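You operate a simulated robot arm through the tools that you are given. There is no shell and no other tool. Be economical: measure what you need, move in short steps, check, and stop when the job is done.

Carry out the task below with a simulated robot arm. There is one attempt and no reset: what you move stays moved.

JOB
Put the green sponge in the wiper box, shut it, then set the air to about 4 bar.
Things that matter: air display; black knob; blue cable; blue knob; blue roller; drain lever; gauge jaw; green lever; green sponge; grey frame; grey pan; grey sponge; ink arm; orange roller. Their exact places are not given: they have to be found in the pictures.

It is judged by the outcome, as a careful person would: the job done as asked, and still so three seconds after it is handed in. It fails if anything else is knocked over, pushed out of place, dropped, spilled or broken.

ROBOT AND FRAMES
A 7-joint arm with a two-finger gripper, on a carriage that runs on a rail from [-0.1, 90.3] to [0.2, -147.7] (x, y) and turns from -173 to 159 degrees about z. Base frame: it is fixed where the carriage stands at the start and does not move with it; the origin is on the floor, on the carriage's upright axis, x ahead of it, y to its left, z up. Lengths are in cm, angles in degrees, forces in N, time in s.
Its first joint turns from -149.0 to 149.0 degrees. Places, roughly: air display [90, -50, 110]; black knob [70, -30, 100]; blue cable [100, -75, 125]; blue knob [70, 20, 90]; drain lever [70, 60, 90]; gauge jaw [70, -100, 100]; green lever [70, 10, 70]; ink arm [80, -120, 90]; pump switch [70, 100, 100]; red cable [100, -75, 125]; small crank [70, -130, 100]; steel wheel [100, -125, 125]; white button [90, 100, 130]; wiper box [80, -40, 90]; wiper lid [90, -40, 100]; wooden stick [75, -100, 100]. Payload 2.45 kg.
The tool frame sits at the grasp point between the pads (the TCP): z along the fingers, y along the line on which they close. The tips reach 2.6 cm beyond it. Largest opening 9.6 cm; the body of the gripper starts 6.9 cm behind the TCP.
Orientation is told as [roll, pitch, yaw] about the base's x, y, z axes, in that order, counted from this pose: with the fingers straight down and closing along the base's y, the tool's x points along the base's -x, its y along +y and its z along -z.

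CONTROLS
- The arm moves only by the tool drive_tool. Its argument "motion" is a list of rows, each an object of numbers (a shift or turn left out is 0, a gripper value left out holds the last): "tx", "ty", "tz": the shift along the tool's x, y, z in mm; "wx", "wy", "wz": the turn, a rotation vector about the tool's x, y, z in degrees. In form: [{"tx": .., "ty": .., "tz": .., "wx": .., "wy": .., "wz": ..}, ...]. A call has 1 to 20 rows; each row is the pose to reach, as a shift and turn from the pose commanded when the call began, along the tool's axes at that moment. "grip" is the finger opening in mm, from 0 to 96, set as the call begins (left out, the last holds). Rows are played at 5 a second. More than 5 cm and 8.6 degrees between two rows, or a gripper value outside its range, and nothing of the call is played. Where a pose cannot be reached the arm comes as near as it can. A force on the tool above 40 N (or 10 N above the force at the start of the call, whichever is more), or a blocked arm, ends the call early, and 0.2 s more pass. The fingers move at their own pace and stop on an object; they squeeze with about 35 N. The grip force told is the motor's: it shows also when the fingers shut on nothing. Time passes only in rows, and 0.2 s behind the last, so rows that repeat a pose let the fingers close. The reply holds the time, the measured pose of the TCP, the force on the tool along the base axes, the opening and the grip force, in the units named above and with some noise, with the torque about the TCP (base axes, N m) and any sound that the robot's microphone picked up.
- Cameras (640 x 400 px; columns grow to the right, rows downward): "scene" is now at [3.82, 16.44, 167.29]; the picture's right is [-0.07, -1.00, 0.00], its down [-0.70, 0.05, -0.71] and it looks along [0.71, -0.05, -0.70] (base axes); focal length 221 px, centre (320, 200). "wrist" rides on the gripper at [8.2, 0.3, -9.8] in the tool frame; the picture's right is [-0.04, 1.00, 0.00], its down [-0.73, -0.03, -0.68] and it looks along [-0.68, -0.03, 0.73] (tool axes); focal length 256 px, centre (320, 200).
- capture(camera): a new picture of that camera. No time passes.
- slide_trunk(by): slides the trunk up (or, below 0, down) by that many cm; the arm and the scene camera ride with it, the base frame stays. It gives what a move gives, with no picture.
- steer(legs): drives the robot by 1 to 6 legs, each [ahead, left, turn to the left] in cm, cm and degrees, along the robot's own axes; the way and the turn of a leg run together, so that a leg with both is an arc; at most 150 cm and 180 degrees a leg. The arm and the cameras ride along, it lands a little off, and it stops where it bumps. It keeps to its track: a leg is cut to what the track allows. It gives what a move gives.
- aim_head(pan, tilt): turns the head with the scene camera to pan (to the left, within 155 degrees either way) and tilt (down, from -29 to 69), counted from straight ahead of the robot. It gives what a move gives.
- measure_at(camera, pixels): for up to 12 pixels [column, row] of the newest picture of that camera ("zoom" is the newest enlarged one), the place [x, y, z] in the base frame of the surface seen there, good to about 0.3 cm. No time passes.
- enlarge(camera, box): a new picture of the part [left, top, right, bottom] of that camera's present view, enlarged. No time passes.
- finish_job(): hands the job in; it is judged then, once.

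Keep the steps short. Do not move on a guess: measure, check each grasp and each placing, and mend mistakes. In all there are 80 turns and 52 pictures (those below and enlarged ones count). Leave the gripper open and the arm clear of the work at the hand-in unless told otherwise, and finish with a single line.

The tools are called after "Call:" as a command line: name --argument value ..., lists and objects as JSON in quotes. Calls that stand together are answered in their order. drive_tool: Moves the arm, as the interface text tells. Its arguments: {"type":"object","properties":{"motion":{"type":"array"},"grip":{"type":"number"}},"required":["motion"]} The other tools are called the same way: slide_trunk (by) slides the trunk up or down; steer (legs) drives the base; aim_head (pan, tilt) turns the head that bears the scene camera; capture (camera) takes a picture; measure_at (camera, pixels) gives the place of the surface under pixels of a picture; enlarge (camera, box) takes an enlarged picture of a part of a camera's view; finish_job () hands the job in.

At the start:

```text
t: 0.0
ee_pos: [59.39, -69.3, 120.99]
tool_rot: [0.0, 0.0, 0.0]
wrist_force: [0.2, 1.0, -0.2]
moment: [-0.03, 0.02, 0.03]
width: 9.59
grasp_force: 0.1
trunk travel left (down, up): [-67.5, 3.5]
robot x, y, heading: [-0.01, 0.29, 0.1]
head pan, tilt: [-4.0, 44.4]
```

scene: 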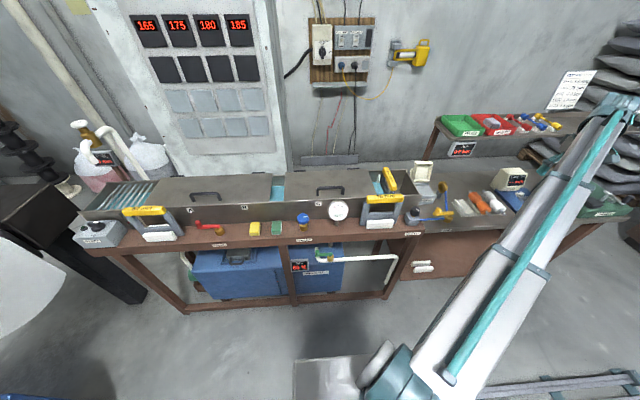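
wrist: 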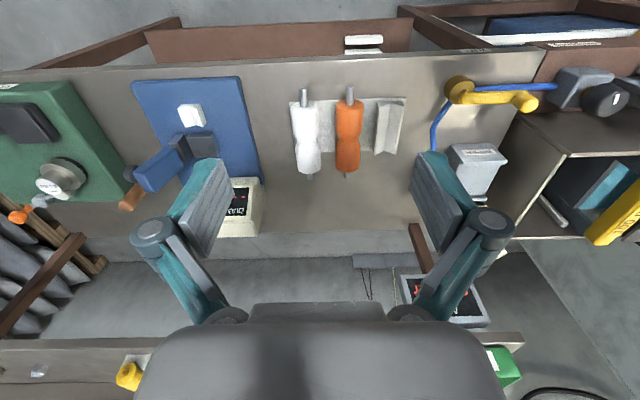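

I see the tanks, green sponge at about (276,228), and a small open box at about (423,180). I'll enlarge both parts.

Call:
enlarge --camera "scene" --box '[360, 140, 540, 252]'

Call:
enlarge --camera "scene" --box '[200, 170, 430, 314]'

```text
3.56 times, centred on (450, 196) of scene
```

zoom: 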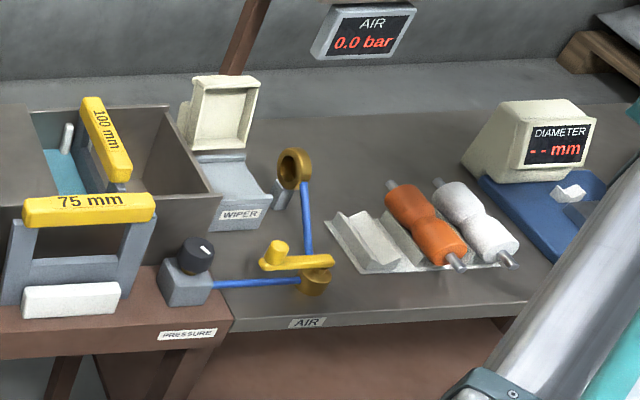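

```text
2.78 times, centred on (315, 242) of scene
```

zoom: 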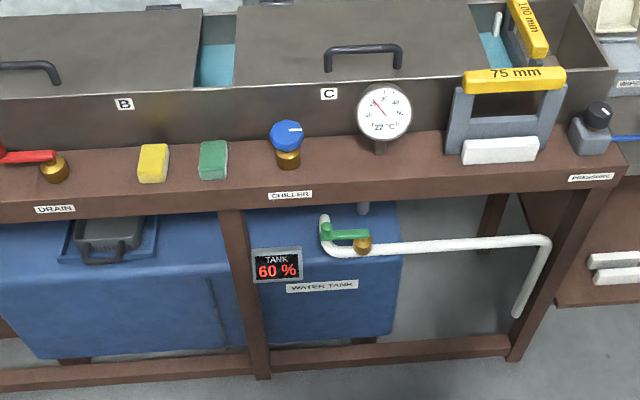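

The green sponge is at (213,160) in this zoom. I'll measure it along with its neighbours.

Call:
measure_at --camera "zoom" --pixels '[[213, 148], [214, 172], [201, 160], [226, 158], [208, 185], [153, 155], [287, 130], [288, 160], [600, 110], [595, 145], [380, 105], [330, 120]]'

Call:
measure_at --camera "scene" --pixels '[[423, 165], [422, 185], [426, 193], [440, 187], [445, 212], [415, 210], [408, 226], [450, 200]]'

```text
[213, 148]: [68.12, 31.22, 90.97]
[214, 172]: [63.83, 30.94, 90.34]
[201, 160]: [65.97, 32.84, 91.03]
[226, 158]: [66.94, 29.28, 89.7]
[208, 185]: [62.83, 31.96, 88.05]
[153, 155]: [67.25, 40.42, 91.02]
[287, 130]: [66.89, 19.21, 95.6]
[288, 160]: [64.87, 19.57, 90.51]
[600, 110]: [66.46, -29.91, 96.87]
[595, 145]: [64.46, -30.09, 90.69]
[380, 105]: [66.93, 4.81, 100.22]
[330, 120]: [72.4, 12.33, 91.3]
```

```text
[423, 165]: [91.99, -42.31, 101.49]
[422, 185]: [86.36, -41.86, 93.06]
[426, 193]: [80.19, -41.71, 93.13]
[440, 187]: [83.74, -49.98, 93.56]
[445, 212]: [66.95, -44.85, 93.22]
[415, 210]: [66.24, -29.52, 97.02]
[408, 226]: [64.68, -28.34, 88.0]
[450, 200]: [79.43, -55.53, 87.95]
```

Now a closer look at the wiper box and air valve from the wrist camera.

Call:
enlarge --camera "wrist" --box '[400, 60, 640, 210]'

Call:
enlarge --camera "scene" --box '[395, 150, 459, 190]'

```text
2.67 times, centred on (520, 135) of wrist
```

zoom: 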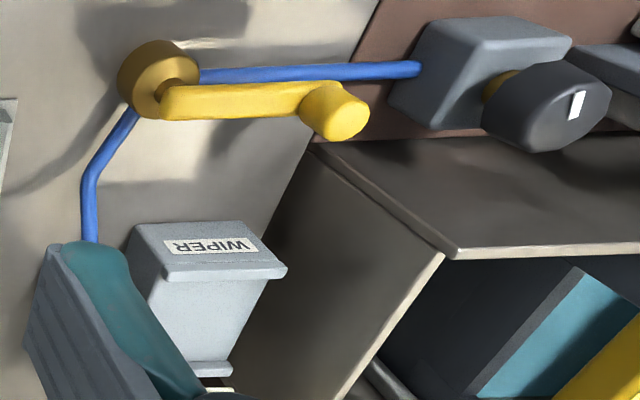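

```text
10.00 times, centred on (427, 170) of scene
```

zoom: 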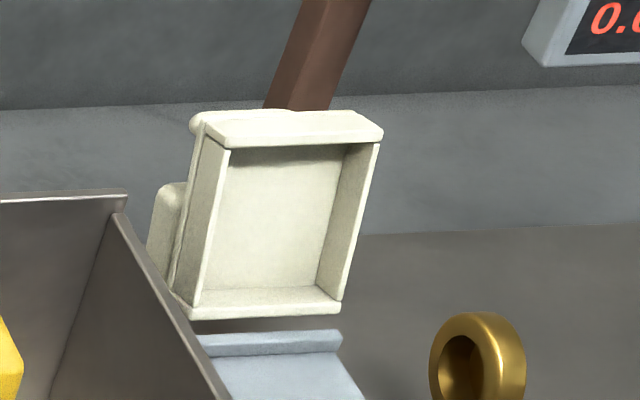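

The wiper box is an open tray with its lid standing behind it. First I'll fetch the sponge, so I'm swinging the arm at its present height along +y.

Call:
drive_tool --motion '[{"ty": 49}, {"ty": 98}, {"ty": 147}, {"ty": 196}, {"ty": 245}, {"ty": 294}, {"ty": 343}, {"ty": 392}, {"ty": 441}, {"ty": 490}, {"ty": 539}, {"ty": 588}, {"ty": 637}, {"ty": 686}, {"ty": 735}, {"ty": 784}, {"ty": 833}, {"ty": 882}, {"ty": 931}, {"ty": 980}]' --grip 66

```text
t: 4.2
ee_pos: [59.51, 28.87, 120.89]
tool_rot: [0.1, 0.0, 0.0]
wrist_force: [0.4, 0.3, -0.2]
moment: [0.01, 0.02, 0.01]
width: 6.61
grasp_force: 0.0
trunk travel left (down, up): [-67.5, 3.5]
robot x, y, heading: [-0.09, -0.07, 0.1]
head pan, tilt: [-4.0, 44.4]
```

Next I'll come down partway to about z 105 over the sponge, then look from the wrist.

Call:
drive_tool --motion '[{"tx": -30, "ty": 12, "tz": 30}, {"tx": -60, "ty": 22, "tz": 70}, {"tx": -60, "ty": 22, "tz": 115}, {"tx": -60, "ty": 22, "tz": 150}]'

Call:
capture --camera "wrist"

Call:
capture --camera "scene"

```text
refused: row 2 steps farther than a row can; nothing moved
```

```text
45 pictures are left
```

wrist: 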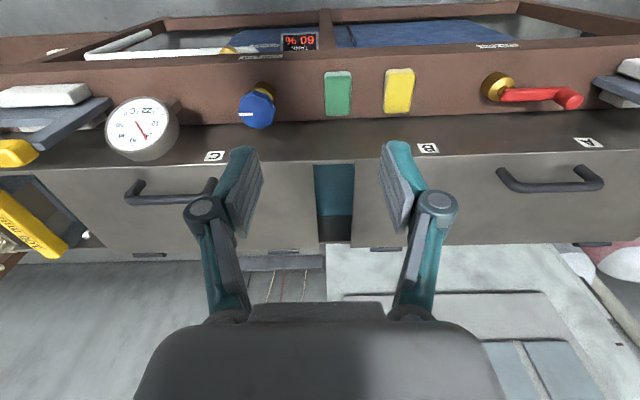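

```text
44 pictures are left
```

scene: 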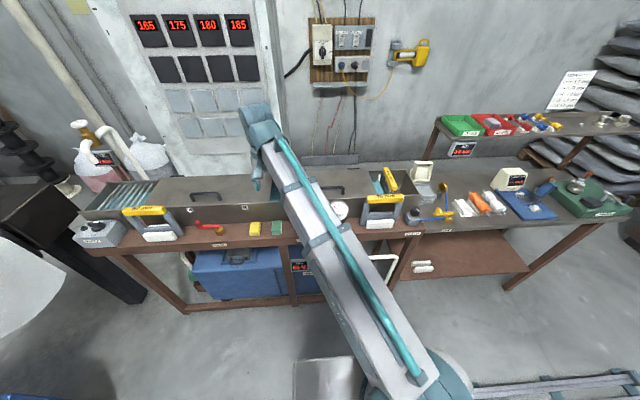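

The wrist picture shows the sponge at (338,92). I'll measure its corners and the tank's edge.

Call:
measure_at --camera "wrist" --pixels '[[338, 80], [338, 112], [327, 95], [350, 95], [365, 90], [398, 90], [310, 100], [300, 128], [300, 160], [360, 115], [256, 110]]'

```text
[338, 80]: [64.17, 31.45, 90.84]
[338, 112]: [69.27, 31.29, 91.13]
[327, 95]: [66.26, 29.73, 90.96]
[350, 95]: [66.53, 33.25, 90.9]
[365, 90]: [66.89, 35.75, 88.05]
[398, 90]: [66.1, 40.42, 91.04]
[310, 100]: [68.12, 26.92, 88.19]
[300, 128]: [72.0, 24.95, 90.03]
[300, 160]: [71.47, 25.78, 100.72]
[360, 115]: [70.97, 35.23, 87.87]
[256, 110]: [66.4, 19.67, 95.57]
```

Sponge is centred at (66.3, 31.4), z 88–91, and the tank front is at x≈71.5. I'll descend to TCP z≈91.1 at x≈65.5.

Call:
drive_tool --motion '[{"tx": -30, "ty": 12, "tz": 25}, {"tx": -60, "ty": 26, "tz": 50}, {"tx": -60, "ty": 26, "tz": 95}, {"tx": -60, "ty": 26, "tz": 140}, {"tx": -60, "ty": 26, "tz": 180}, {"tx": -60, "ty": 26, "tz": 220}, {"tx": -60, "ty": 26, "tz": 250}, {"tx": -60, "ty": 26, "tz": 275}, {"tx": -60, "ty": 26, "tz": 275}]'

Call:
capture --camera "wrist"

```text
t: 6.2
ee_pos: [65.52, 31.24, 93.49]
tool_rot: [0.0, 0.0, 0.0]
wrist_force: [-0.2, -0.3, 0.5]
moment: [0.01, 0.02, 0.0]
width: 6.62
grasp_force: 0.0
trunk travel left (down, up): [-67.5, 3.5]
robot x, y, heading: [-0.1, -0.13, -0.1]
head pan, tilt: [-4.0, 44.4]
```

```text
43 pictures are left
```

wrist: 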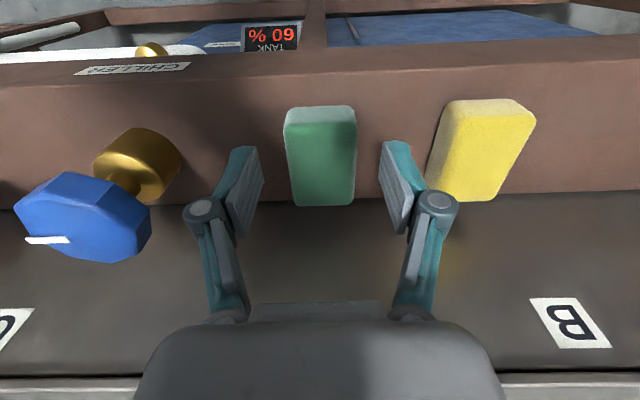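

Fingers straddle the sponge and clear the yellow one. Down 2.4 cm and close.

Call:
drive_tool --motion '[{"tz": 12}, {"tz": 24}, {"tz": 24}]'

Call:
drive_tool --motion '[{}, {}, {}, {}]' --grip 20

Call:
capture --camera "wrist"

```text
t: 7.0
ee_pos: [65.56, 31.25, 91.26]
tool_rot: [0.0, -0.1, 0.0]
wrist_force: [0.3, -1.3, -0.3]
moment: [-0.03, -0.01, 0.01]
width: 6.61
grasp_force: 0.1
trunk travel left (down, up): [-67.5, 3.5]
robot x, y, heading: [0.4, -0.05, 0.1]
head pan, tilt: [-4.0, 44.4]
```

```text
t: 8.0
ee_pos: [65.55, 31.37, 91.13]
tool_rot: [0.0, 0.0, -0.1]
wrist_force: [0.2, 1.2, 0.9]
moment: [-0.02, -0.05, 0.02]
width: 4.08
grasp_force: 35.0
trunk travel left (down, up): [-67.5, 3.5]
robot x, y, heading: [0.07, -0.27, 0.3]
head pan, tilt: [-4.0, 44.4]
```

```text
42 pictures are left
```

wrist: 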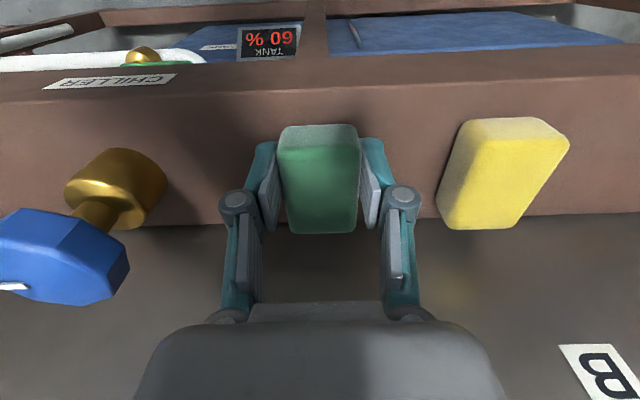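

Held at 4.1 cm. I'll lift straight up to z≈117.

Call:
drive_tool --motion '[{"tz": -30}, {"tz": -70}, {"tz": -115}, {"tx": 15, "tz": -160}, {"tx": 30, "tz": -205}, {"tx": 45, "tz": -250}, {"tx": 45, "tz": -280}]'

Call:
steer --legs '[[0, -45, 0]]'

Call:
capture --camera "scene"

```text
t: 9.6
ee_pos: [61.06, 30.92, 119.0]
tool_rot: [0.1, 0.0, 0.0]
wrist_force: [0.3, 0.4, -1.4]
moment: [-0.01, -0.03, 0.0]
width: 4.07
grasp_force: 35.0
trunk travel left (down, up): [-67.5, 3.5]
robot x, y, heading: [-0.49, -0.13, -0.0]
head pan, tilt: [-4.0, 44.4]
```

```text
t: 12.3
ee_pos: [61.02, -13.98, 119.0]
tool_rot: [0.1, 0.1, 0.0]
wrist_force: [-0.9, -0.7, -0.4]
moment: [0.02, 0.0, 0.0]
width: 4.05
grasp_force: 35.1
trunk travel left (down, up): [-67.5, 3.5]
robot x, y, heading: [0.25, -45.17, 0.3]
head pan, tilt: [-4.0, 44.4]
```

```text
41 pictures are left
```

scene: 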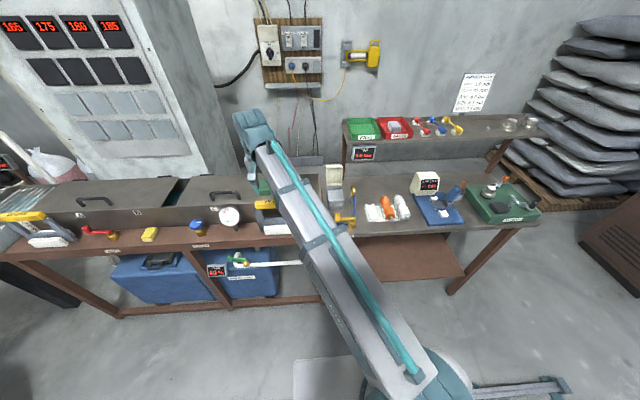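

Sponge still held. I'll move the arm toward the box, stopping a little to its left (y≈-33), and look.

Call:
drive_tool --motion '[{"ty": -48}, {"ty": -96}, {"ty": -144}, {"ty": -190}, {"ty": -190}]'

Call:
capture --camera "wrist"

Call:
enlarge --camera "scene" --box '[300, 140, 396, 200]'

```text
t: 13.5
ee_pos: [60.88, -32.83, 118.9]
tool_rot: [0.0, -0.1, 0.3]
wrist_force: [-0.3, -0.2, 0.0]
moment: [-0.02, 0.0, -0.05]
width: 4.05
grasp_force: 35.0
trunk travel left (down, up): [-67.5, 3.5]
robot x, y, heading: [0.08, -44.8, -0.1]
head pan, tilt: [-4.0, 44.4]
```

```text
40 pictures are left
```

wrist: 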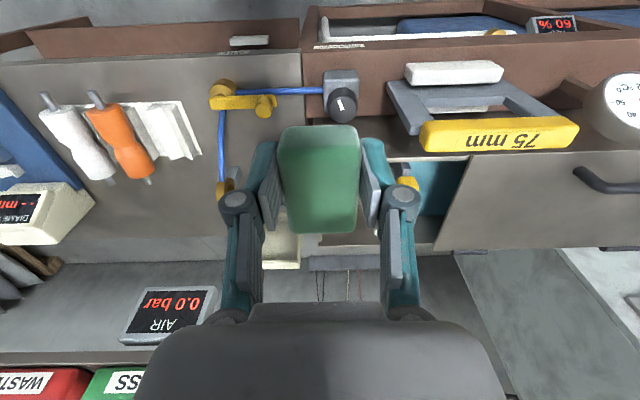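

```text
6.67 times, centred on (348, 170) of scene
```

zoom: 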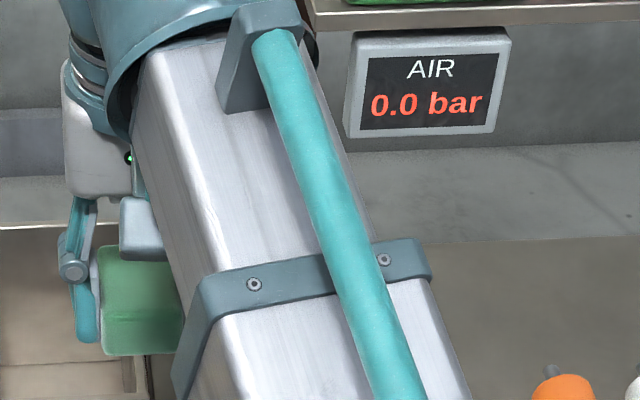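

The box is hidden by the fingers. I'll shift to y≈-58 to see it on the other side.

Call:
drive_tool --motion '[{"ty": -48}, {"ty": -96}, {"ty": -144}, {"ty": -192}, {"ty": -250}]'

Call:
drive_tool --motion '[{"ty": -48}, {"ty": -96}, {"ty": -144}, {"ty": -192}, {"ty": -240}]'

Call:
capture --camera "wrist"

Call:
enlarge --camera "scene" --box '[300, 140, 396, 200]'

```text
refused: row 5 steps farther than a row can; nothing moved
```

```text
t: 14.7
ee_pos: [60.91, -56.85, 119.03]
tool_rot: [0.0, -0.1, 0.3]
wrist_force: [0.5, -0.9, 0.0]
moment: [0.05, 0.02, -0.02]
width: 4.07
grasp_force: 35.0
trunk travel left (down, up): [-67.5, 3.5]
robot x, y, heading: [-0.13, -45.53, -0.1]
head pan, tilt: [-4.0, 44.4]
```

```text
38 pictures are left
```

wrist: 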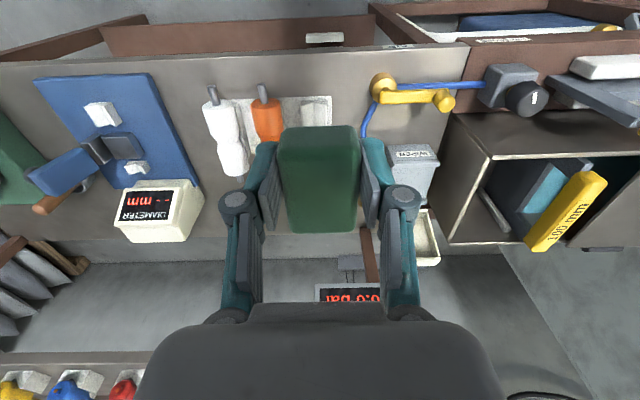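

```text
6.67 times, centred on (348, 170) of scene
```

zoom: 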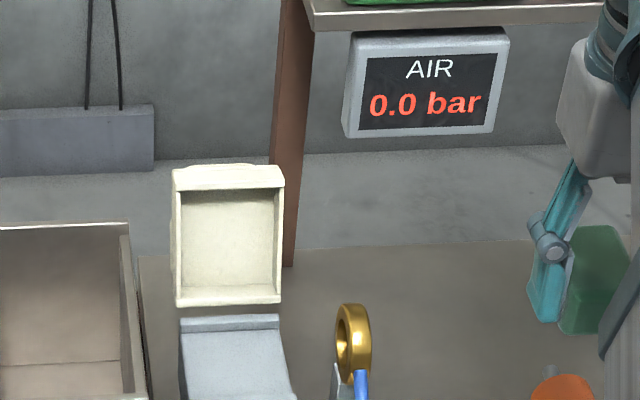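

The box is now in clear view of the scene camera. I'll enlarge it and measure it.

Call:
enlarge --camera "scene" --box '[310, 155, 390, 205]'

```text
8.00 times, centred on (350, 180) of scene
```

zoom: 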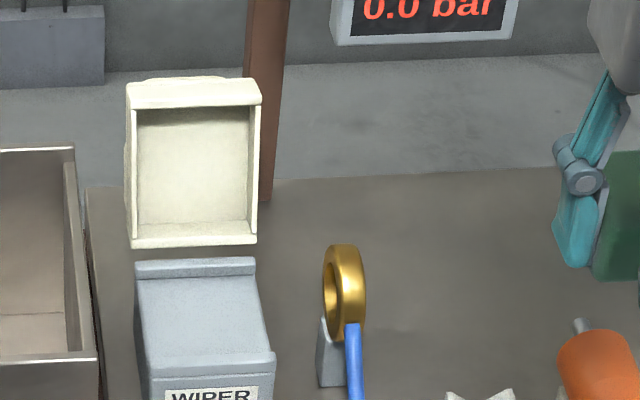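

Call:
measure_at --camera "zoom" --pixels '[[195, 264], [195, 275], [195, 310], [200, 345], [205, 357], [140, 300], [270, 357], [150, 385], [190, 238], [190, 190], [195, 88], [255, 160]]'

Call:
enlarge --camera "wrist" --box '[360, 120, 480, 195]'

```text
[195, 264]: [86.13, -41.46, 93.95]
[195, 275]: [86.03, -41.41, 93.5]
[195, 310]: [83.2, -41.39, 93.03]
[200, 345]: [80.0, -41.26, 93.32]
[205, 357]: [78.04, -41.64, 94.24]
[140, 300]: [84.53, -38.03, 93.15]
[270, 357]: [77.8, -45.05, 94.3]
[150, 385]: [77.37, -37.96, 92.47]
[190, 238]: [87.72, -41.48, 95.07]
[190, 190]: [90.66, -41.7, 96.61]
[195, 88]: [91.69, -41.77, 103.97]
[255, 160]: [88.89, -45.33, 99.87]
```

```text
5.33 times, centred on (420, 158) of wrist
```

zoom: 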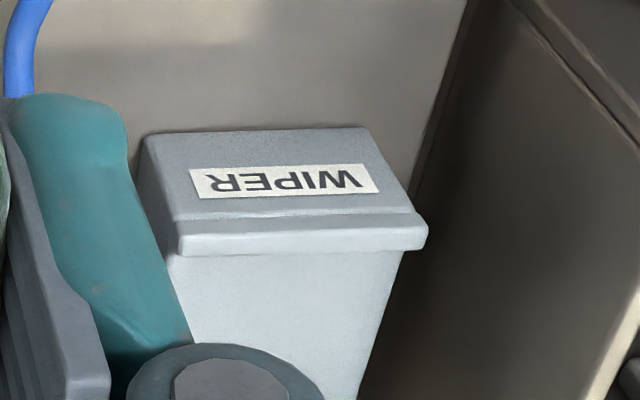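

The box top is a flat seat at z≈93.1, with lips at x≈78 and x≈86. Next I'll measure the sponge in the grip, and the tank wall and shelf around it.

Call:
measure_at --camera "wrist" --pixels '[[320, 128], [320, 150], [318, 160], [318, 225], [318, 232], [290, 180], [347, 180], [450, 200], [470, 160], [440, 240], [350, 290], [420, 232]]'

Call:
measure_at --camera "scene" --pixels '[[320, 185], [318, 198], [345, 141], [362, 160], [335, 163], [341, 166], [332, 164], [326, 166], [352, 195], [316, 168], [342, 164]]'

```text
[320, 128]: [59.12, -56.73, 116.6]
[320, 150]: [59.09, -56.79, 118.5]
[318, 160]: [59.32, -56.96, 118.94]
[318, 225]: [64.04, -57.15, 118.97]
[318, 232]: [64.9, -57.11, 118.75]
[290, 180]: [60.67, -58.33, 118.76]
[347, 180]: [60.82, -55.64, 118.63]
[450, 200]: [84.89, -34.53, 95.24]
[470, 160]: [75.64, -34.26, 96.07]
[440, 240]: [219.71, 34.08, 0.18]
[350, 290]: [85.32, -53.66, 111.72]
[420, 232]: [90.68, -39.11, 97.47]
```

```text
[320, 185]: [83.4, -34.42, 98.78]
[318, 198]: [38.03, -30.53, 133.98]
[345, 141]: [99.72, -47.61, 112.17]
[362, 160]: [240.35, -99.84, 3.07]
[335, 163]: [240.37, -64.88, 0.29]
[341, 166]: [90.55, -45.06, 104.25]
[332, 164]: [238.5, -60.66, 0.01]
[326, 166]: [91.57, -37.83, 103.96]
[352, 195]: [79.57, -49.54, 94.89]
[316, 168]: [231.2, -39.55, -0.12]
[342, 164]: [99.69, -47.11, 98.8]
```

Sponge is 5.9 cm long, and its bottom is 3.0 cm below the TCP. Target TCP is (81.0, -41.5, 96.2). I'll go above it first, to z≈106.

Call:
drive_tool --motion '[{"ty": 48}, {"ty": 96}, {"ty": 153}]'

Call:
drive_tool --motion '[{"ty": 48}, {"ty": 96}, {"ty": 140}, {"ty": 153}, {"ty": 153, "tx": -45}, {"ty": 153, "tx": -90}, {"ty": 153, "tx": -135}, {"ty": 153, "tx": -175}, {"ty": 153, "tx": -201}, {"ty": 153, "tx": -201, "tz": 40}, {"ty": 153, "tx": -201, "tz": 80}, {"ty": 153, "tx": -201, "tz": 110}, {"ty": 153, "tx": -201, "tz": 110}]'

Call:
capture --camera "wrist"

Call:
enlarge --camera "scene" --box '[290, 130, 418, 210]'

```text
refused: row 3 steps farther than a row can; nothing moved
```

```text
t: 17.5
ee_pos: [81.0, -41.51, 107.79]
tool_rot: [0.0, 0.0, 0.1]
wrist_force: [-0.5, 0.4, -0.2]
moment: [-0.03, 0.0, -0.01]
width: 4.06
grasp_force: 34.9
trunk travel left (down, up): [-67.5, 3.5]
robot x, y, heading: [0.13, -45.32, -0.2]
head pan, tilt: [-4.0, 44.4]
```

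```text
34 pictures are left
```

wrist: 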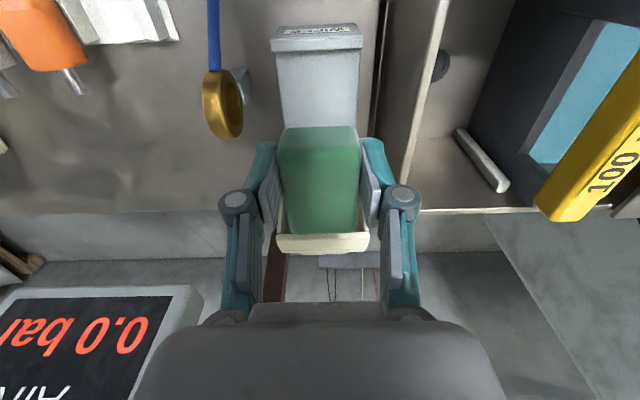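

```text
5.00 times, centred on (354, 170) of scene
```

zoom: 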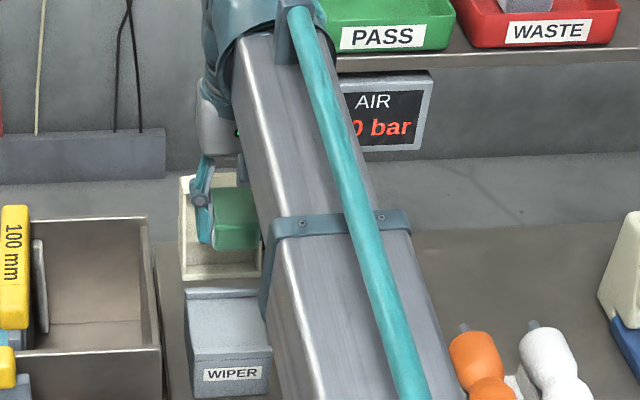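

Sponge is over the seat with the lid behind it. I'll descend gently to z≈97.5, then check.

Call:
drive_tool --motion '[{"tz": 20}, {"tz": 40}, {"tz": 60}, {"tz": 80}, {"tz": 95}, {"tz": 103}, {"tz": 103}]'

Call:
capture --camera "wrist"

```text
t: 19.1
ee_pos: [81.37, -41.55, 97.65]
tool_rot: [0.0, 0.0, 0.1]
wrist_force: [0.2, 0.6, -0.4]
moment: [0.02, -0.03, -0.02]
width: 4.06
grasp_force: 34.9
trunk travel left (down, up): [-67.5, 3.5]
robot x, y, heading: [0.23, -45.26, 0.1]
head pan, tilt: [-4.0, 44.4]
```

```text
32 pictures are left
```

wrist: 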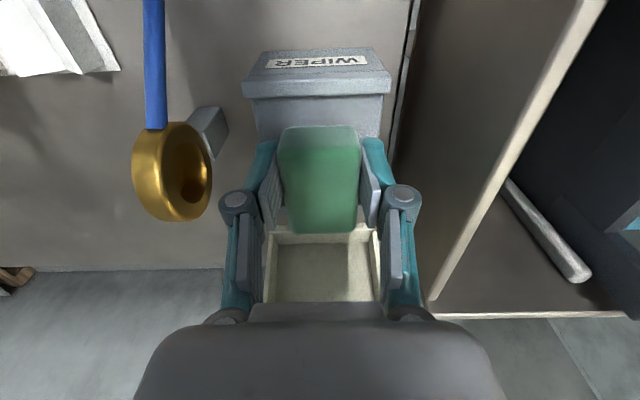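

Well aligned. I'll lower 1.4 cm to the seat, shifting 2 mm back.

Call:
drive_tool --motion '[{"tx": 2, "tz": 5}, {"tx": 2, "tz": 10}, {"tx": 2, "tz": 14}, {"tx": 2, "tz": 14}]'

Call:
capture --camera "wrist"

```text
t: 20.1
ee_pos: [80.97, -41.66, 96.4]
tool_rot: [0.0, -0.2, 0.2]
wrist_force: [5.1, 0.7, 16.0]
moment: [0.01, -0.15, 0.01]
width: 4.09
grasp_force: 34.9
trunk travel left (down, up): [-67.5, 3.5]
robot x, y, heading: [-0.21, -44.84, -0.0]
head pan, tilt: [-4.0, 44.4]
```

```text
31 pictures are left
```

wrist: 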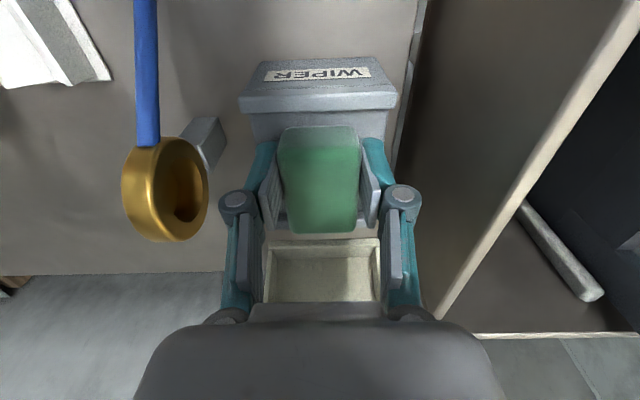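

Contact is 16 N. Before releasing I'll measure the ends of the sponge and the lips.

Call:
measure_at --camera "wrist" --pixels '[[318, 95], [318, 107], [318, 118], [318, 135], [318, 228], [318, 234], [318, 238], [320, 245], [275, 232], [365, 232], [318, 160], [318, 285]]'

Call:
enlarge --camera "wrist" --box '[220, 50, 420, 175]'

```text
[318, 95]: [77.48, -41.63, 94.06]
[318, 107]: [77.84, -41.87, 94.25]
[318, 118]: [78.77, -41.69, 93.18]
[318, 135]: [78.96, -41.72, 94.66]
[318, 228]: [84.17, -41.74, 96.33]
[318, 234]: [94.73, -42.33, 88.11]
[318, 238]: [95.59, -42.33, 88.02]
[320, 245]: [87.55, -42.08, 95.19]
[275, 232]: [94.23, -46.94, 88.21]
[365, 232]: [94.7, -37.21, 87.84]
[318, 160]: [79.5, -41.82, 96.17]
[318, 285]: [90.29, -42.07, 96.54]
```

```text
3.20 times, centred on (320, 112) of wrist
```

zoom: 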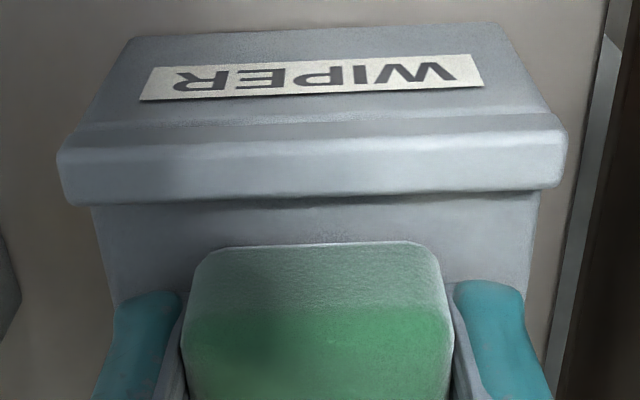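

Rear lip's inner face is at 78.4 and the sponge's rear end at 78.9. I'll lift slightly, nudge it 3 mm forward to centre it, and release.

Call:
drive_tool --motion '[{"tz": -5}, {"tx": -3, "tz": -5}, {"tx": -3, "tz": -1}, {"tx": -3, "tz": -1}]'

Call:
drive_tool --motion '[{}, {}, {}, {"tz": -10}, {"tz": -30}, {"tz": -60}, {"tz": -95}, {"tz": -130}]' --grip 56

Call:
capture --camera "wrist"

```text
t: 21.1
ee_pos: [81.28, -41.6, 96.47]
tool_rot: [-0.1, -0.1, 0.1]
wrist_force: [1.6, -0.4, 10.8]
moment: [0.03, -0.1, 0.0]
width: 4.07
grasp_force: 34.9
trunk travel left (down, up): [-67.5, 3.5]
robot x, y, heading: [0.04, -45.38, 0.3]
head pan, tilt: [-4.0, 44.4]
```

```text
t: 22.9
ee_pos: [81.18, -41.54, 109.47]
tool_rot: [-0.1, 0.0, 0.3]
wrist_force: [0.3, -0.1, -0.5]
moment: [-0.04, 0.01, 0.0]
width: 5.62
grasp_force: 0.3
trunk travel left (down, up): [-67.5, 3.5]
robot x, y, heading: [0.03, -45.03, 0.1]
head pan, tilt: [-4.0, 44.4]
```

```text
29 pictures are left
```

wrist: 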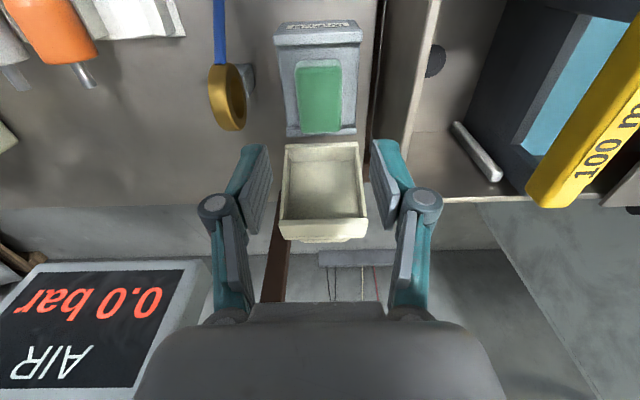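

Sponge sits in the seat. For closing the lid I'll measure the lid and what is behind it.

Call:
measure_at --camera "wrist" --pixels '[[320, 145], [320, 165], [322, 205], [322, 221], [325, 238], [288, 180], [362, 215], [300, 260], [345, 262], [270, 285], [232, 220], [285, 232]]'

Call:
measure_at --camera "scene" --pixels '[[300, 158], [310, 161], [330, 150], [382, 144]]'

```text
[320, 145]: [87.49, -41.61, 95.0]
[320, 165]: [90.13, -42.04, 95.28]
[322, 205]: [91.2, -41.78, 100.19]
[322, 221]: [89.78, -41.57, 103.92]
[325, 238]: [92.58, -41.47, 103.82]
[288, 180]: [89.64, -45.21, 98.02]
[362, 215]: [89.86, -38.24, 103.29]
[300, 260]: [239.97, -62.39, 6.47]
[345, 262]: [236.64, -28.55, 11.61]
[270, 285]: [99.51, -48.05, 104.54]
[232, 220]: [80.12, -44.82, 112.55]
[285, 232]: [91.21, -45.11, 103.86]
```

```text
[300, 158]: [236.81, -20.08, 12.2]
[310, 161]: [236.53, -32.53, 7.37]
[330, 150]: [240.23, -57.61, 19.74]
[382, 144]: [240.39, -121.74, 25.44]
```

Lid top is at x 89.8–92.8, z 104, hinge near (87.5, 95), and nothing is behind it. I'll go over the lid with closed fingers and come down behind it at x≈95.3, y≈-39.8.

Call:
drive_tool --motion '[{"tz": -40}, {"tx": -40, "ty": 17, "tz": -40}, {"tx": -85, "ty": 17, "tz": -40}, {"tx": -120, "ty": 17, "tz": -40}, {"tx": -141, "ty": 17, "tz": -40}, {"tx": -141, "ty": 17, "tz": -40}]' --grip 0

Call:
capture --camera "wrist"

Call:
enlarge --camera "scene" --box '[290, 120, 418, 200]'

```text
t: 24.3
ee_pos: [95.37, -39.94, 113.66]
tool_rot: [0.1, 0.0, 0.1]
wrist_force: [0.4, -0.3, 1.2]
moment: [-0.01, 0.02, 0.01]
width: 0.03
grasp_force: 28.3
trunk travel left (down, up): [-67.5, 3.5]
robot x, y, heading: [0.02, -45.33, 0.4]
head pan, tilt: [-4.0, 44.4]
```

```text
28 pictures are left
```

wrist: 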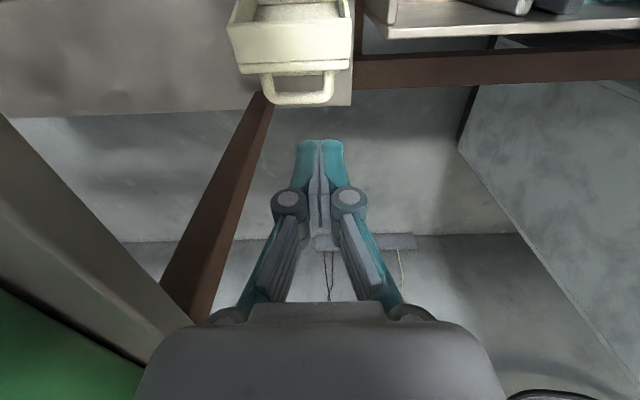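

```text
5.00 times, centred on (354, 160) of scene
```

zoom: 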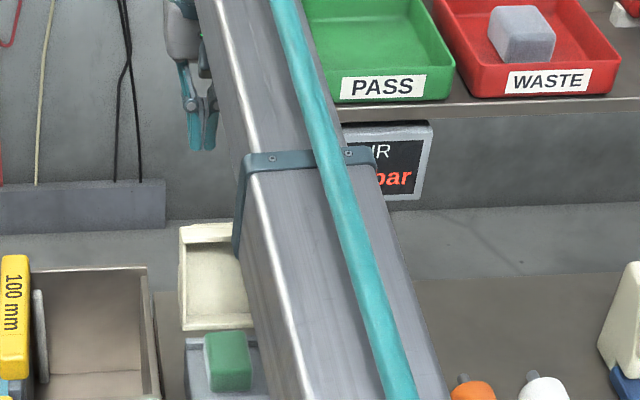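

There is a handle on the lid's back, at about (300,98) in the wrist view. I'll measure it.

Call:
measure_at --camera "wrist" --pixels '[[300, 98], [268, 85], [331, 85], [300, 68], [300, 80], [240, 50], [345, 45], [285, 10], [300, 3], [230, 180]]'

```text
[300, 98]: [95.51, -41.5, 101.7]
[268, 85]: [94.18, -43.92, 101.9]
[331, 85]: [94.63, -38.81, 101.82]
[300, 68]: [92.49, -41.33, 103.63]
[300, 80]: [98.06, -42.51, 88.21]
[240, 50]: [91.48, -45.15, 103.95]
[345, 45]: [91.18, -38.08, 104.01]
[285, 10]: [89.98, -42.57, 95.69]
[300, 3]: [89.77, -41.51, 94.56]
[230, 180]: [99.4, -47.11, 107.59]
```

The handle bar is at x≈95.5, z≈101.7, y -39…-44. I'll check whether the arm reaches x≈97.9 behind it, still above.

Call:
drive_tool --motion '[{"tx": -13, "ty": -10}, {"tx": -26, "ty": -10}, {"tx": -26, "ty": -10}, {"tx": -26, "ty": -10, "tz": 30}, {"tx": -26, "ty": -10, "tz": 60}, {"tx": -26, "ty": -10, "tz": 60}]'

Call:
capture --camera "wrist"

```text
t: 25.7
ee_pos: [97.99, -40.83, 107.44]
tool_rot: [0.0, 0.0, 0.1]
wrist_force: [0.3, 0.1, -0.4]
moment: [0.02, 0.03, 0.03]
width: 0.0
grasp_force: 28.9
trunk travel left (down, up): [-67.5, 3.5]
robot x, y, heading: [-0.06, -45.2, 0.2]
head pan, tilt: [-4.0, 44.4]
```

```text
26 pictures are left
```

wrist: 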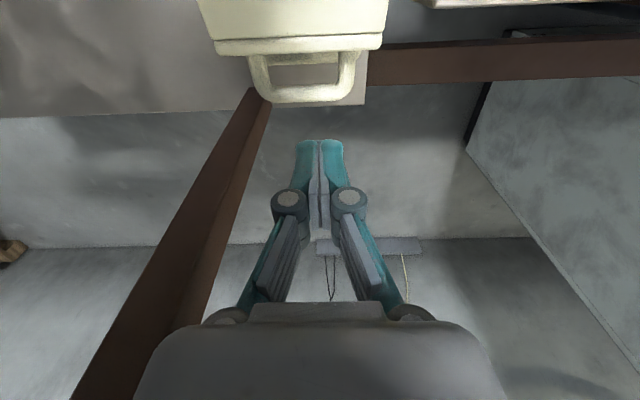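

Reached. The fingers are behind the bar, so I'll lower to z≈101.9.

Call:
drive_tool --motion '[{"tz": 20}, {"tz": 40}, {"tz": 55}, {"tz": 55}]'

Call:
capture --camera "wrist"

```text
t: 26.7
ee_pos: [97.8, -40.74, 101.88]
tool_rot: [-0.1, 0.0, 0.2]
wrist_force: [0.1, 1.0, 0.2]
moment: [-0.01, 0.01, 0.04]
width: 0.0
grasp_force: 28.2
trunk travel left (down, up): [-67.5, 3.5]
robot x, y, heading: [0.17, -45.07, 0.3]
head pan, tilt: [-4.0, 44.4]
```

```text
25 pictures are left
```

wrist: 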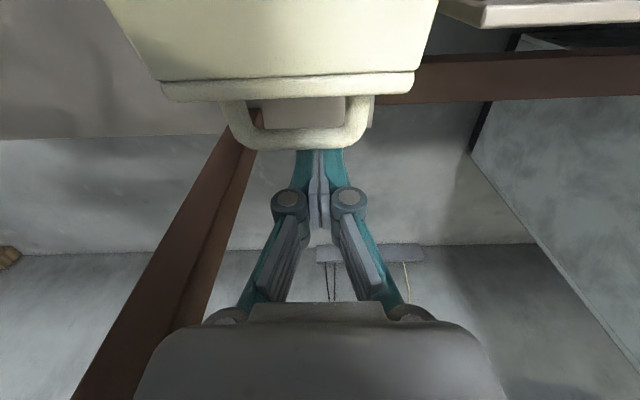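

Now I'll pull the handle toward the robot slowly, rising along its arc.

Call:
drive_tool --motion '[{"tx": 8}, {"tx": 14, "tz": -5}, {"tx": 20, "tz": -10}, {"tx": 27, "tz": -15}, {"tx": 34, "tz": -20}, {"tx": 42, "tz": -24}, {"tx": 50, "tz": -28}, {"tx": 58, "tz": -31}, {"tx": 66, "tz": -33}, {"tx": 74, "tz": -34}]'

Call:
capture --camera "wrist"

Call:
enlarge --camera "scene" --box '[290, 120, 418, 200]'

```text
t: 28.9
ee_pos: [90.43, -40.79, 105.09]
tool_rot: [0.0, 0.0, 0.0]
wrist_force: [-0.4, 0.7, -0.5]
moment: [0.0, 0.0, 0.0]
width: 0.0
grasp_force: 28.8
trunk travel left (down, up): [-67.5, 3.5]
robot x, y, heading: [0.13, -45.46, -0.0]
head pan, tilt: [-4.0, 44.4]
```

```text
24 pictures are left
```

wrist: 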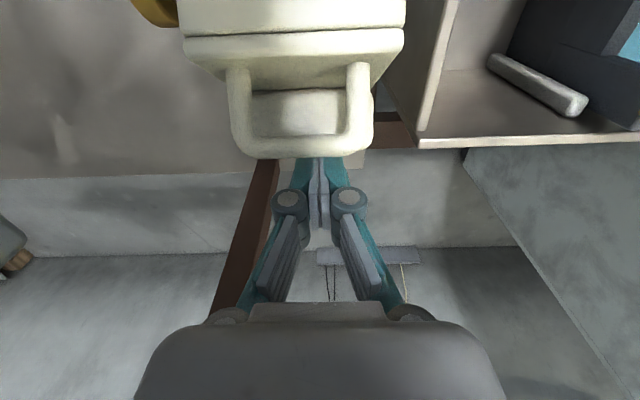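

```text
5.00 times, centred on (354, 160) of scene
```

zoom: 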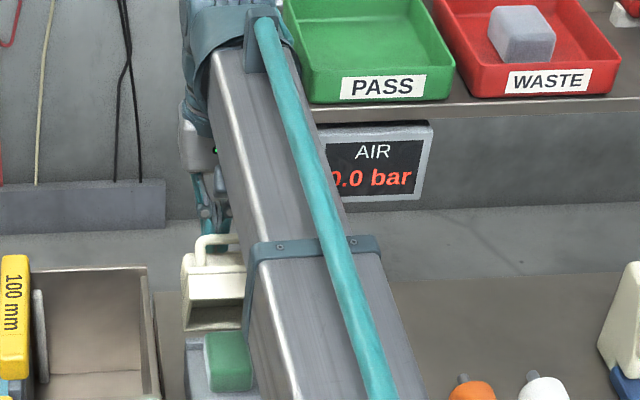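

The lid follows, and the hinge holds by friction. I'll carry on along the arc to the closed place.

Call:
drive_tool --motion '[{"tz": -12}, {"tx": 8, "tz": -14}, {"tx": 16, "tz": -14}, {"tx": 24, "tz": -14}, {"tx": 34, "tz": -13}, {"tx": 44, "tz": -11}, {"tx": 54, "tz": -6}, {"tx": 64, "tz": 0}, {"tx": 72, "tz": 6}]'

Call:
capture --camera "wrist"

Call:
enlarge --camera "scene" --box '[290, 130, 418, 210]'

```text
t: 30.9
ee_pos: [83.3, -40.86, 104.59]
tool_rot: [0.0, 0.0, 0.0]
wrist_force: [0.5, -0.3, -0.1]
moment: [0.0, 0.0, 0.0]
width: 0.0
grasp_force: 28.6
trunk travel left (down, up): [-67.5, 3.5]
robot x, y, heading: [-0.01, -45.02, -0.1]
head pan, tilt: [-4.0, 44.4]
```

```text
22 pictures are left
```

wrist: 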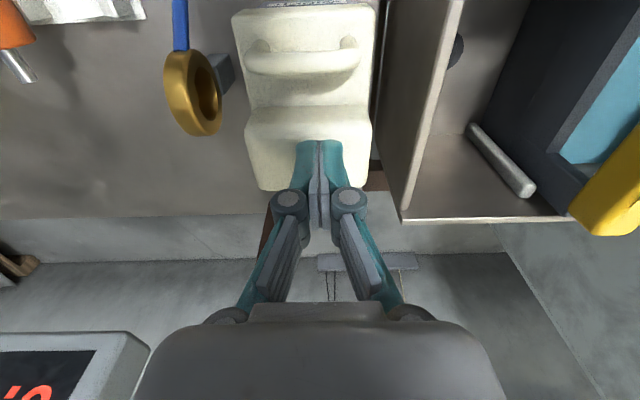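

```text
5.00 times, centred on (354, 170) of scene
```

zoom: 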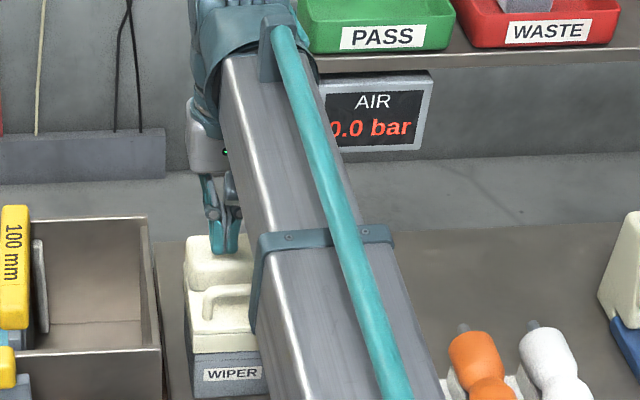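

The lid has dropped closed. I'll measure whether it sits flat.

Call:
measure_at --camera "wrist" --pixels '[[310, 18], [310, 90], [270, 30], [350, 95], [300, 60], [255, 175], [310, 8], [350, 8]]'

Call:
enlarge --camera "wrist" --box '[210, 0, 402, 120]'

```text
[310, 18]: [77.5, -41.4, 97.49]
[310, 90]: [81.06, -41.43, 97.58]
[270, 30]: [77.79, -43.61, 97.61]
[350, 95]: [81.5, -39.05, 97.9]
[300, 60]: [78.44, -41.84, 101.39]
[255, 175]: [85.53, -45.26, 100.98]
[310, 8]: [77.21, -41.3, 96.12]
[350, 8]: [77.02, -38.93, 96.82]
```

```text
3.33 times, centred on (306, 60) of wrist
```

zoom: 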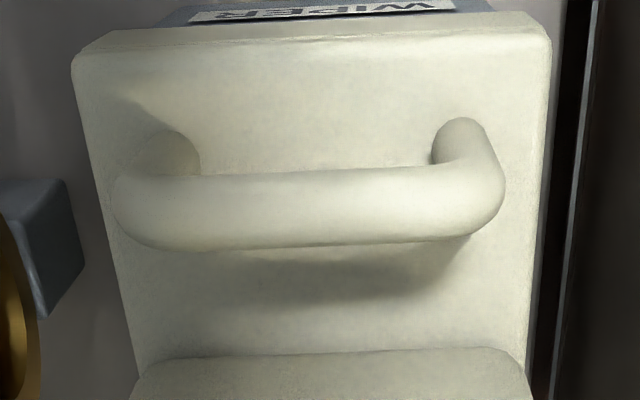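

It looks flat at z≈97.5. I'll give the handle a gentle press to be sure it is seated.

Call:
drive_tool --motion '[{"tz": -20}, {"tx": 25, "tz": -20}, {"tx": 47, "tz": -20}, {"tx": 47, "tz": -8}, {"tx": 47, "tz": -2}, {"tx": 47, "tz": 2}, {"tx": 47, "tz": 5}, {"tx": 47, "tz": 8}]'

```text
t: 32.7
ee_pos: [78.64, -40.89, 103.9]
tool_rot: [0.1, 0.0, 0.1]
wrist_force: [0.3, -0.5, -0.1]
moment: [0.0, -0.02, -0.03]
width: 0.01
grasp_force: 28.8
trunk travel left (down, up): [-67.5, 3.5]
robot x, y, heading: [0.46, -45.06, 0.3]
head pan, tilt: [-4.0, 44.4]
```

Call:
drive_tool --motion '[{"tz": 3}, {"tz": 6}, {"tz": 6}]'

```text
t: 33.5
ee_pos: [78.63, -40.8, 103.74]
tool_rot: [0.0, -0.4, 0.2]
wrist_force: [8.3, 1.3, 38.2]
moment: [0.16, -0.19, -0.05]
width: 0.6
grasp_force: 28.2
trunk travel left (down, up): [-67.5, 3.5]
robot x, y, heading: [0.14, -45.14, 0.2]
head pan, tilt: [-4.0, 44.4]
```

It's firm at 38 N, so the lid is seated. I'll back off upward and swing over the black knob (about [66.5,-29.9,97]).

Call:
drive_tool --motion '[{"tz": -15}, {"tz": -60}, {"tz": -100}, {"tx": 40, "tz": -120}, {"tx": 80, "tz": -120}, {"tx": 120, "tz": -120}, {"tx": 150, "ty": 40, "tz": -120}, {"tx": 170, "ty": 80, "tz": -120}, {"tx": 170, "ty": 80, "tz": -120}]' --grip 70

Call:
capture --camera "wrist"

Call:
enlarge --camera "scene" --box '[280, 140, 408, 220]'

```text
t: 35.5
ee_pos: [61.48, -32.77, 115.13]
tool_rot: [0.0, -0.1, 0.1]
wrist_force: [-0.7, -0.6, 0.3]
moment: [0.02, -0.01, -0.02]
width: 7.01
grasp_force: 0.0
trunk travel left (down, up): [-67.5, 3.5]
robot x, y, heading: [-0.14, -44.99, -0.2]
head pan, tilt: [-4.0, 44.4]
```

```text
19 pictures are left
```

wrist: 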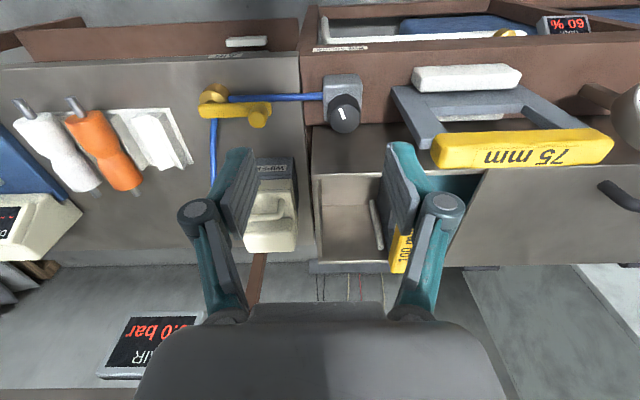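

```text
5.00 times, centred on (344, 180) of scene
```

zoom: 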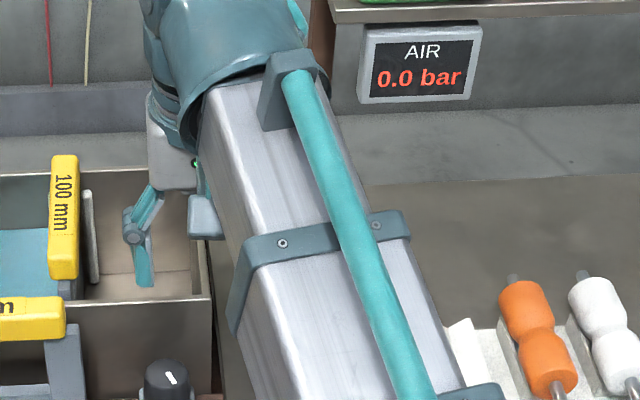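

Good: the lid is closed and the display is readable. Next I'll enlarge and measure the knob and the yellow valve.

Call:
enlarge --camera "wrist" --box '[190, 60, 446, 220]'

Call:
measure_at --camera "wrist" --pixels '[[344, 113], [332, 113], [356, 113], [344, 100], [344, 127], [344, 80], [344, 94], [363, 95], [260, 115], [210, 90], [430, 80], [405, 100]]'

```text
2.50 times, centred on (318, 140) of wrist
```

zoom: 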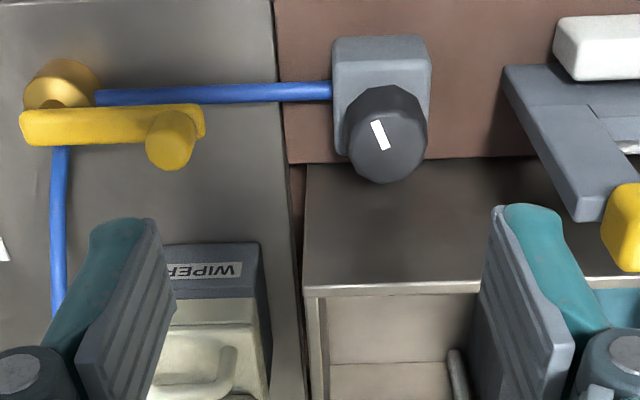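

```text
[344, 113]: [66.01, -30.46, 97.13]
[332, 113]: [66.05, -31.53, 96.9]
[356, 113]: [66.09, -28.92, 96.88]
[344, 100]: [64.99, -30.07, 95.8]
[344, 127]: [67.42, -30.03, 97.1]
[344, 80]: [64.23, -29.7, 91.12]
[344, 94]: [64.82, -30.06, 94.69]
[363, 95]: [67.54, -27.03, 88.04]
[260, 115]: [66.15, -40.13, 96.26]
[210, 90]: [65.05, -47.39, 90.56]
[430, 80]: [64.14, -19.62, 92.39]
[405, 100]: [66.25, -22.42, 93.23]
```

The knob's axis is vertical: centre (66.2,-30.2), top z≈97, about 3 cm across, sides about 95–97. I'll pre-turn the gripper 45° counter-clockwise to leave room for turning clockwise, and go above it.

Call:
drive_tool --motion '[{"tx": -15, "ty": 8, "wz": -8}, {"tx": -30, "ty": 16, "wz": -16}, {"tx": -47, "ty": 26, "wz": -24}, {"tx": -47, "ty": 26, "tz": 25, "wz": -32}, {"tx": -47, "ty": 26, "tz": 50, "wz": -40}, {"tx": -47, "ty": 26, "tz": 80, "wz": -45}, {"tx": -47, "ty": 26, "tz": 110, "wz": -45}, {"tx": -47, "ty": 26, "tz": 110, "wz": -45}]' --grip 52

Call:
capture --camera "wrist"

```text
t: 37.3
ee_pos: [66.31, -30.31, 104.36]
tool_rot: [0.0, 0.0, 45.2]
wrist_force: [-0.6, 0.2, 0.8]
moment: [-0.03, 0.0, 0.02]
width: 5.21
grasp_force: 0.1
trunk travel left (down, up): [-67.5, 3.5]
robot x, y, heading: [0.38, -45.1, 0.2]
head pan, tilt: [-4.0, 44.4]
```

```text
16 pictures are left
```

wrist: 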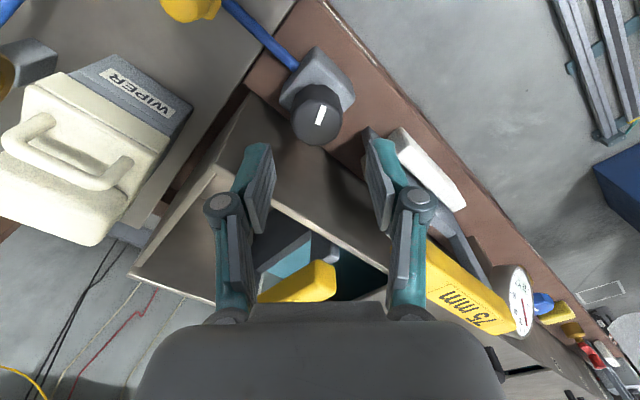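

Let me refine the knob's centre from this view.

Call:
measure_at --camera "wrist" --pixels '[[320, 115], [320, 122], [318, 90], [295, 118], [340, 115], [318, 143], [318, 130], [320, 105], [460, 290], [350, 95]]'

Call:
enlarge --camera "wrist" --box '[256, 35, 400, 125]'

```text
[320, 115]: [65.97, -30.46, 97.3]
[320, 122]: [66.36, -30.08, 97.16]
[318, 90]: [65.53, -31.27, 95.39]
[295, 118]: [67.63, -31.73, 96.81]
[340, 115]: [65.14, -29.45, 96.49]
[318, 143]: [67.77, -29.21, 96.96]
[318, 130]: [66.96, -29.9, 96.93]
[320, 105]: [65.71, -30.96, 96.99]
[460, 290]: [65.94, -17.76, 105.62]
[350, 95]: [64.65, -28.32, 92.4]
```

```text
4.44 times, centred on (328, 80) of wrist
```

zoom: 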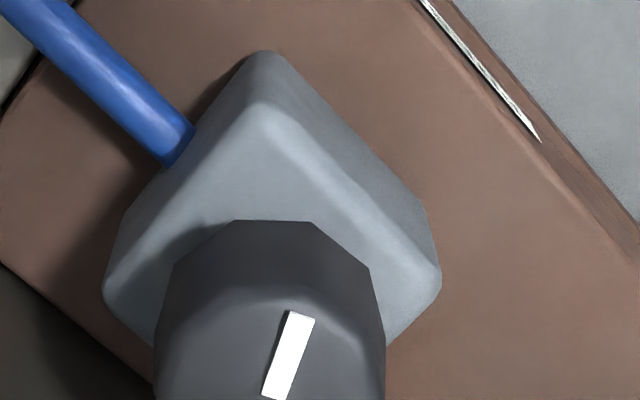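

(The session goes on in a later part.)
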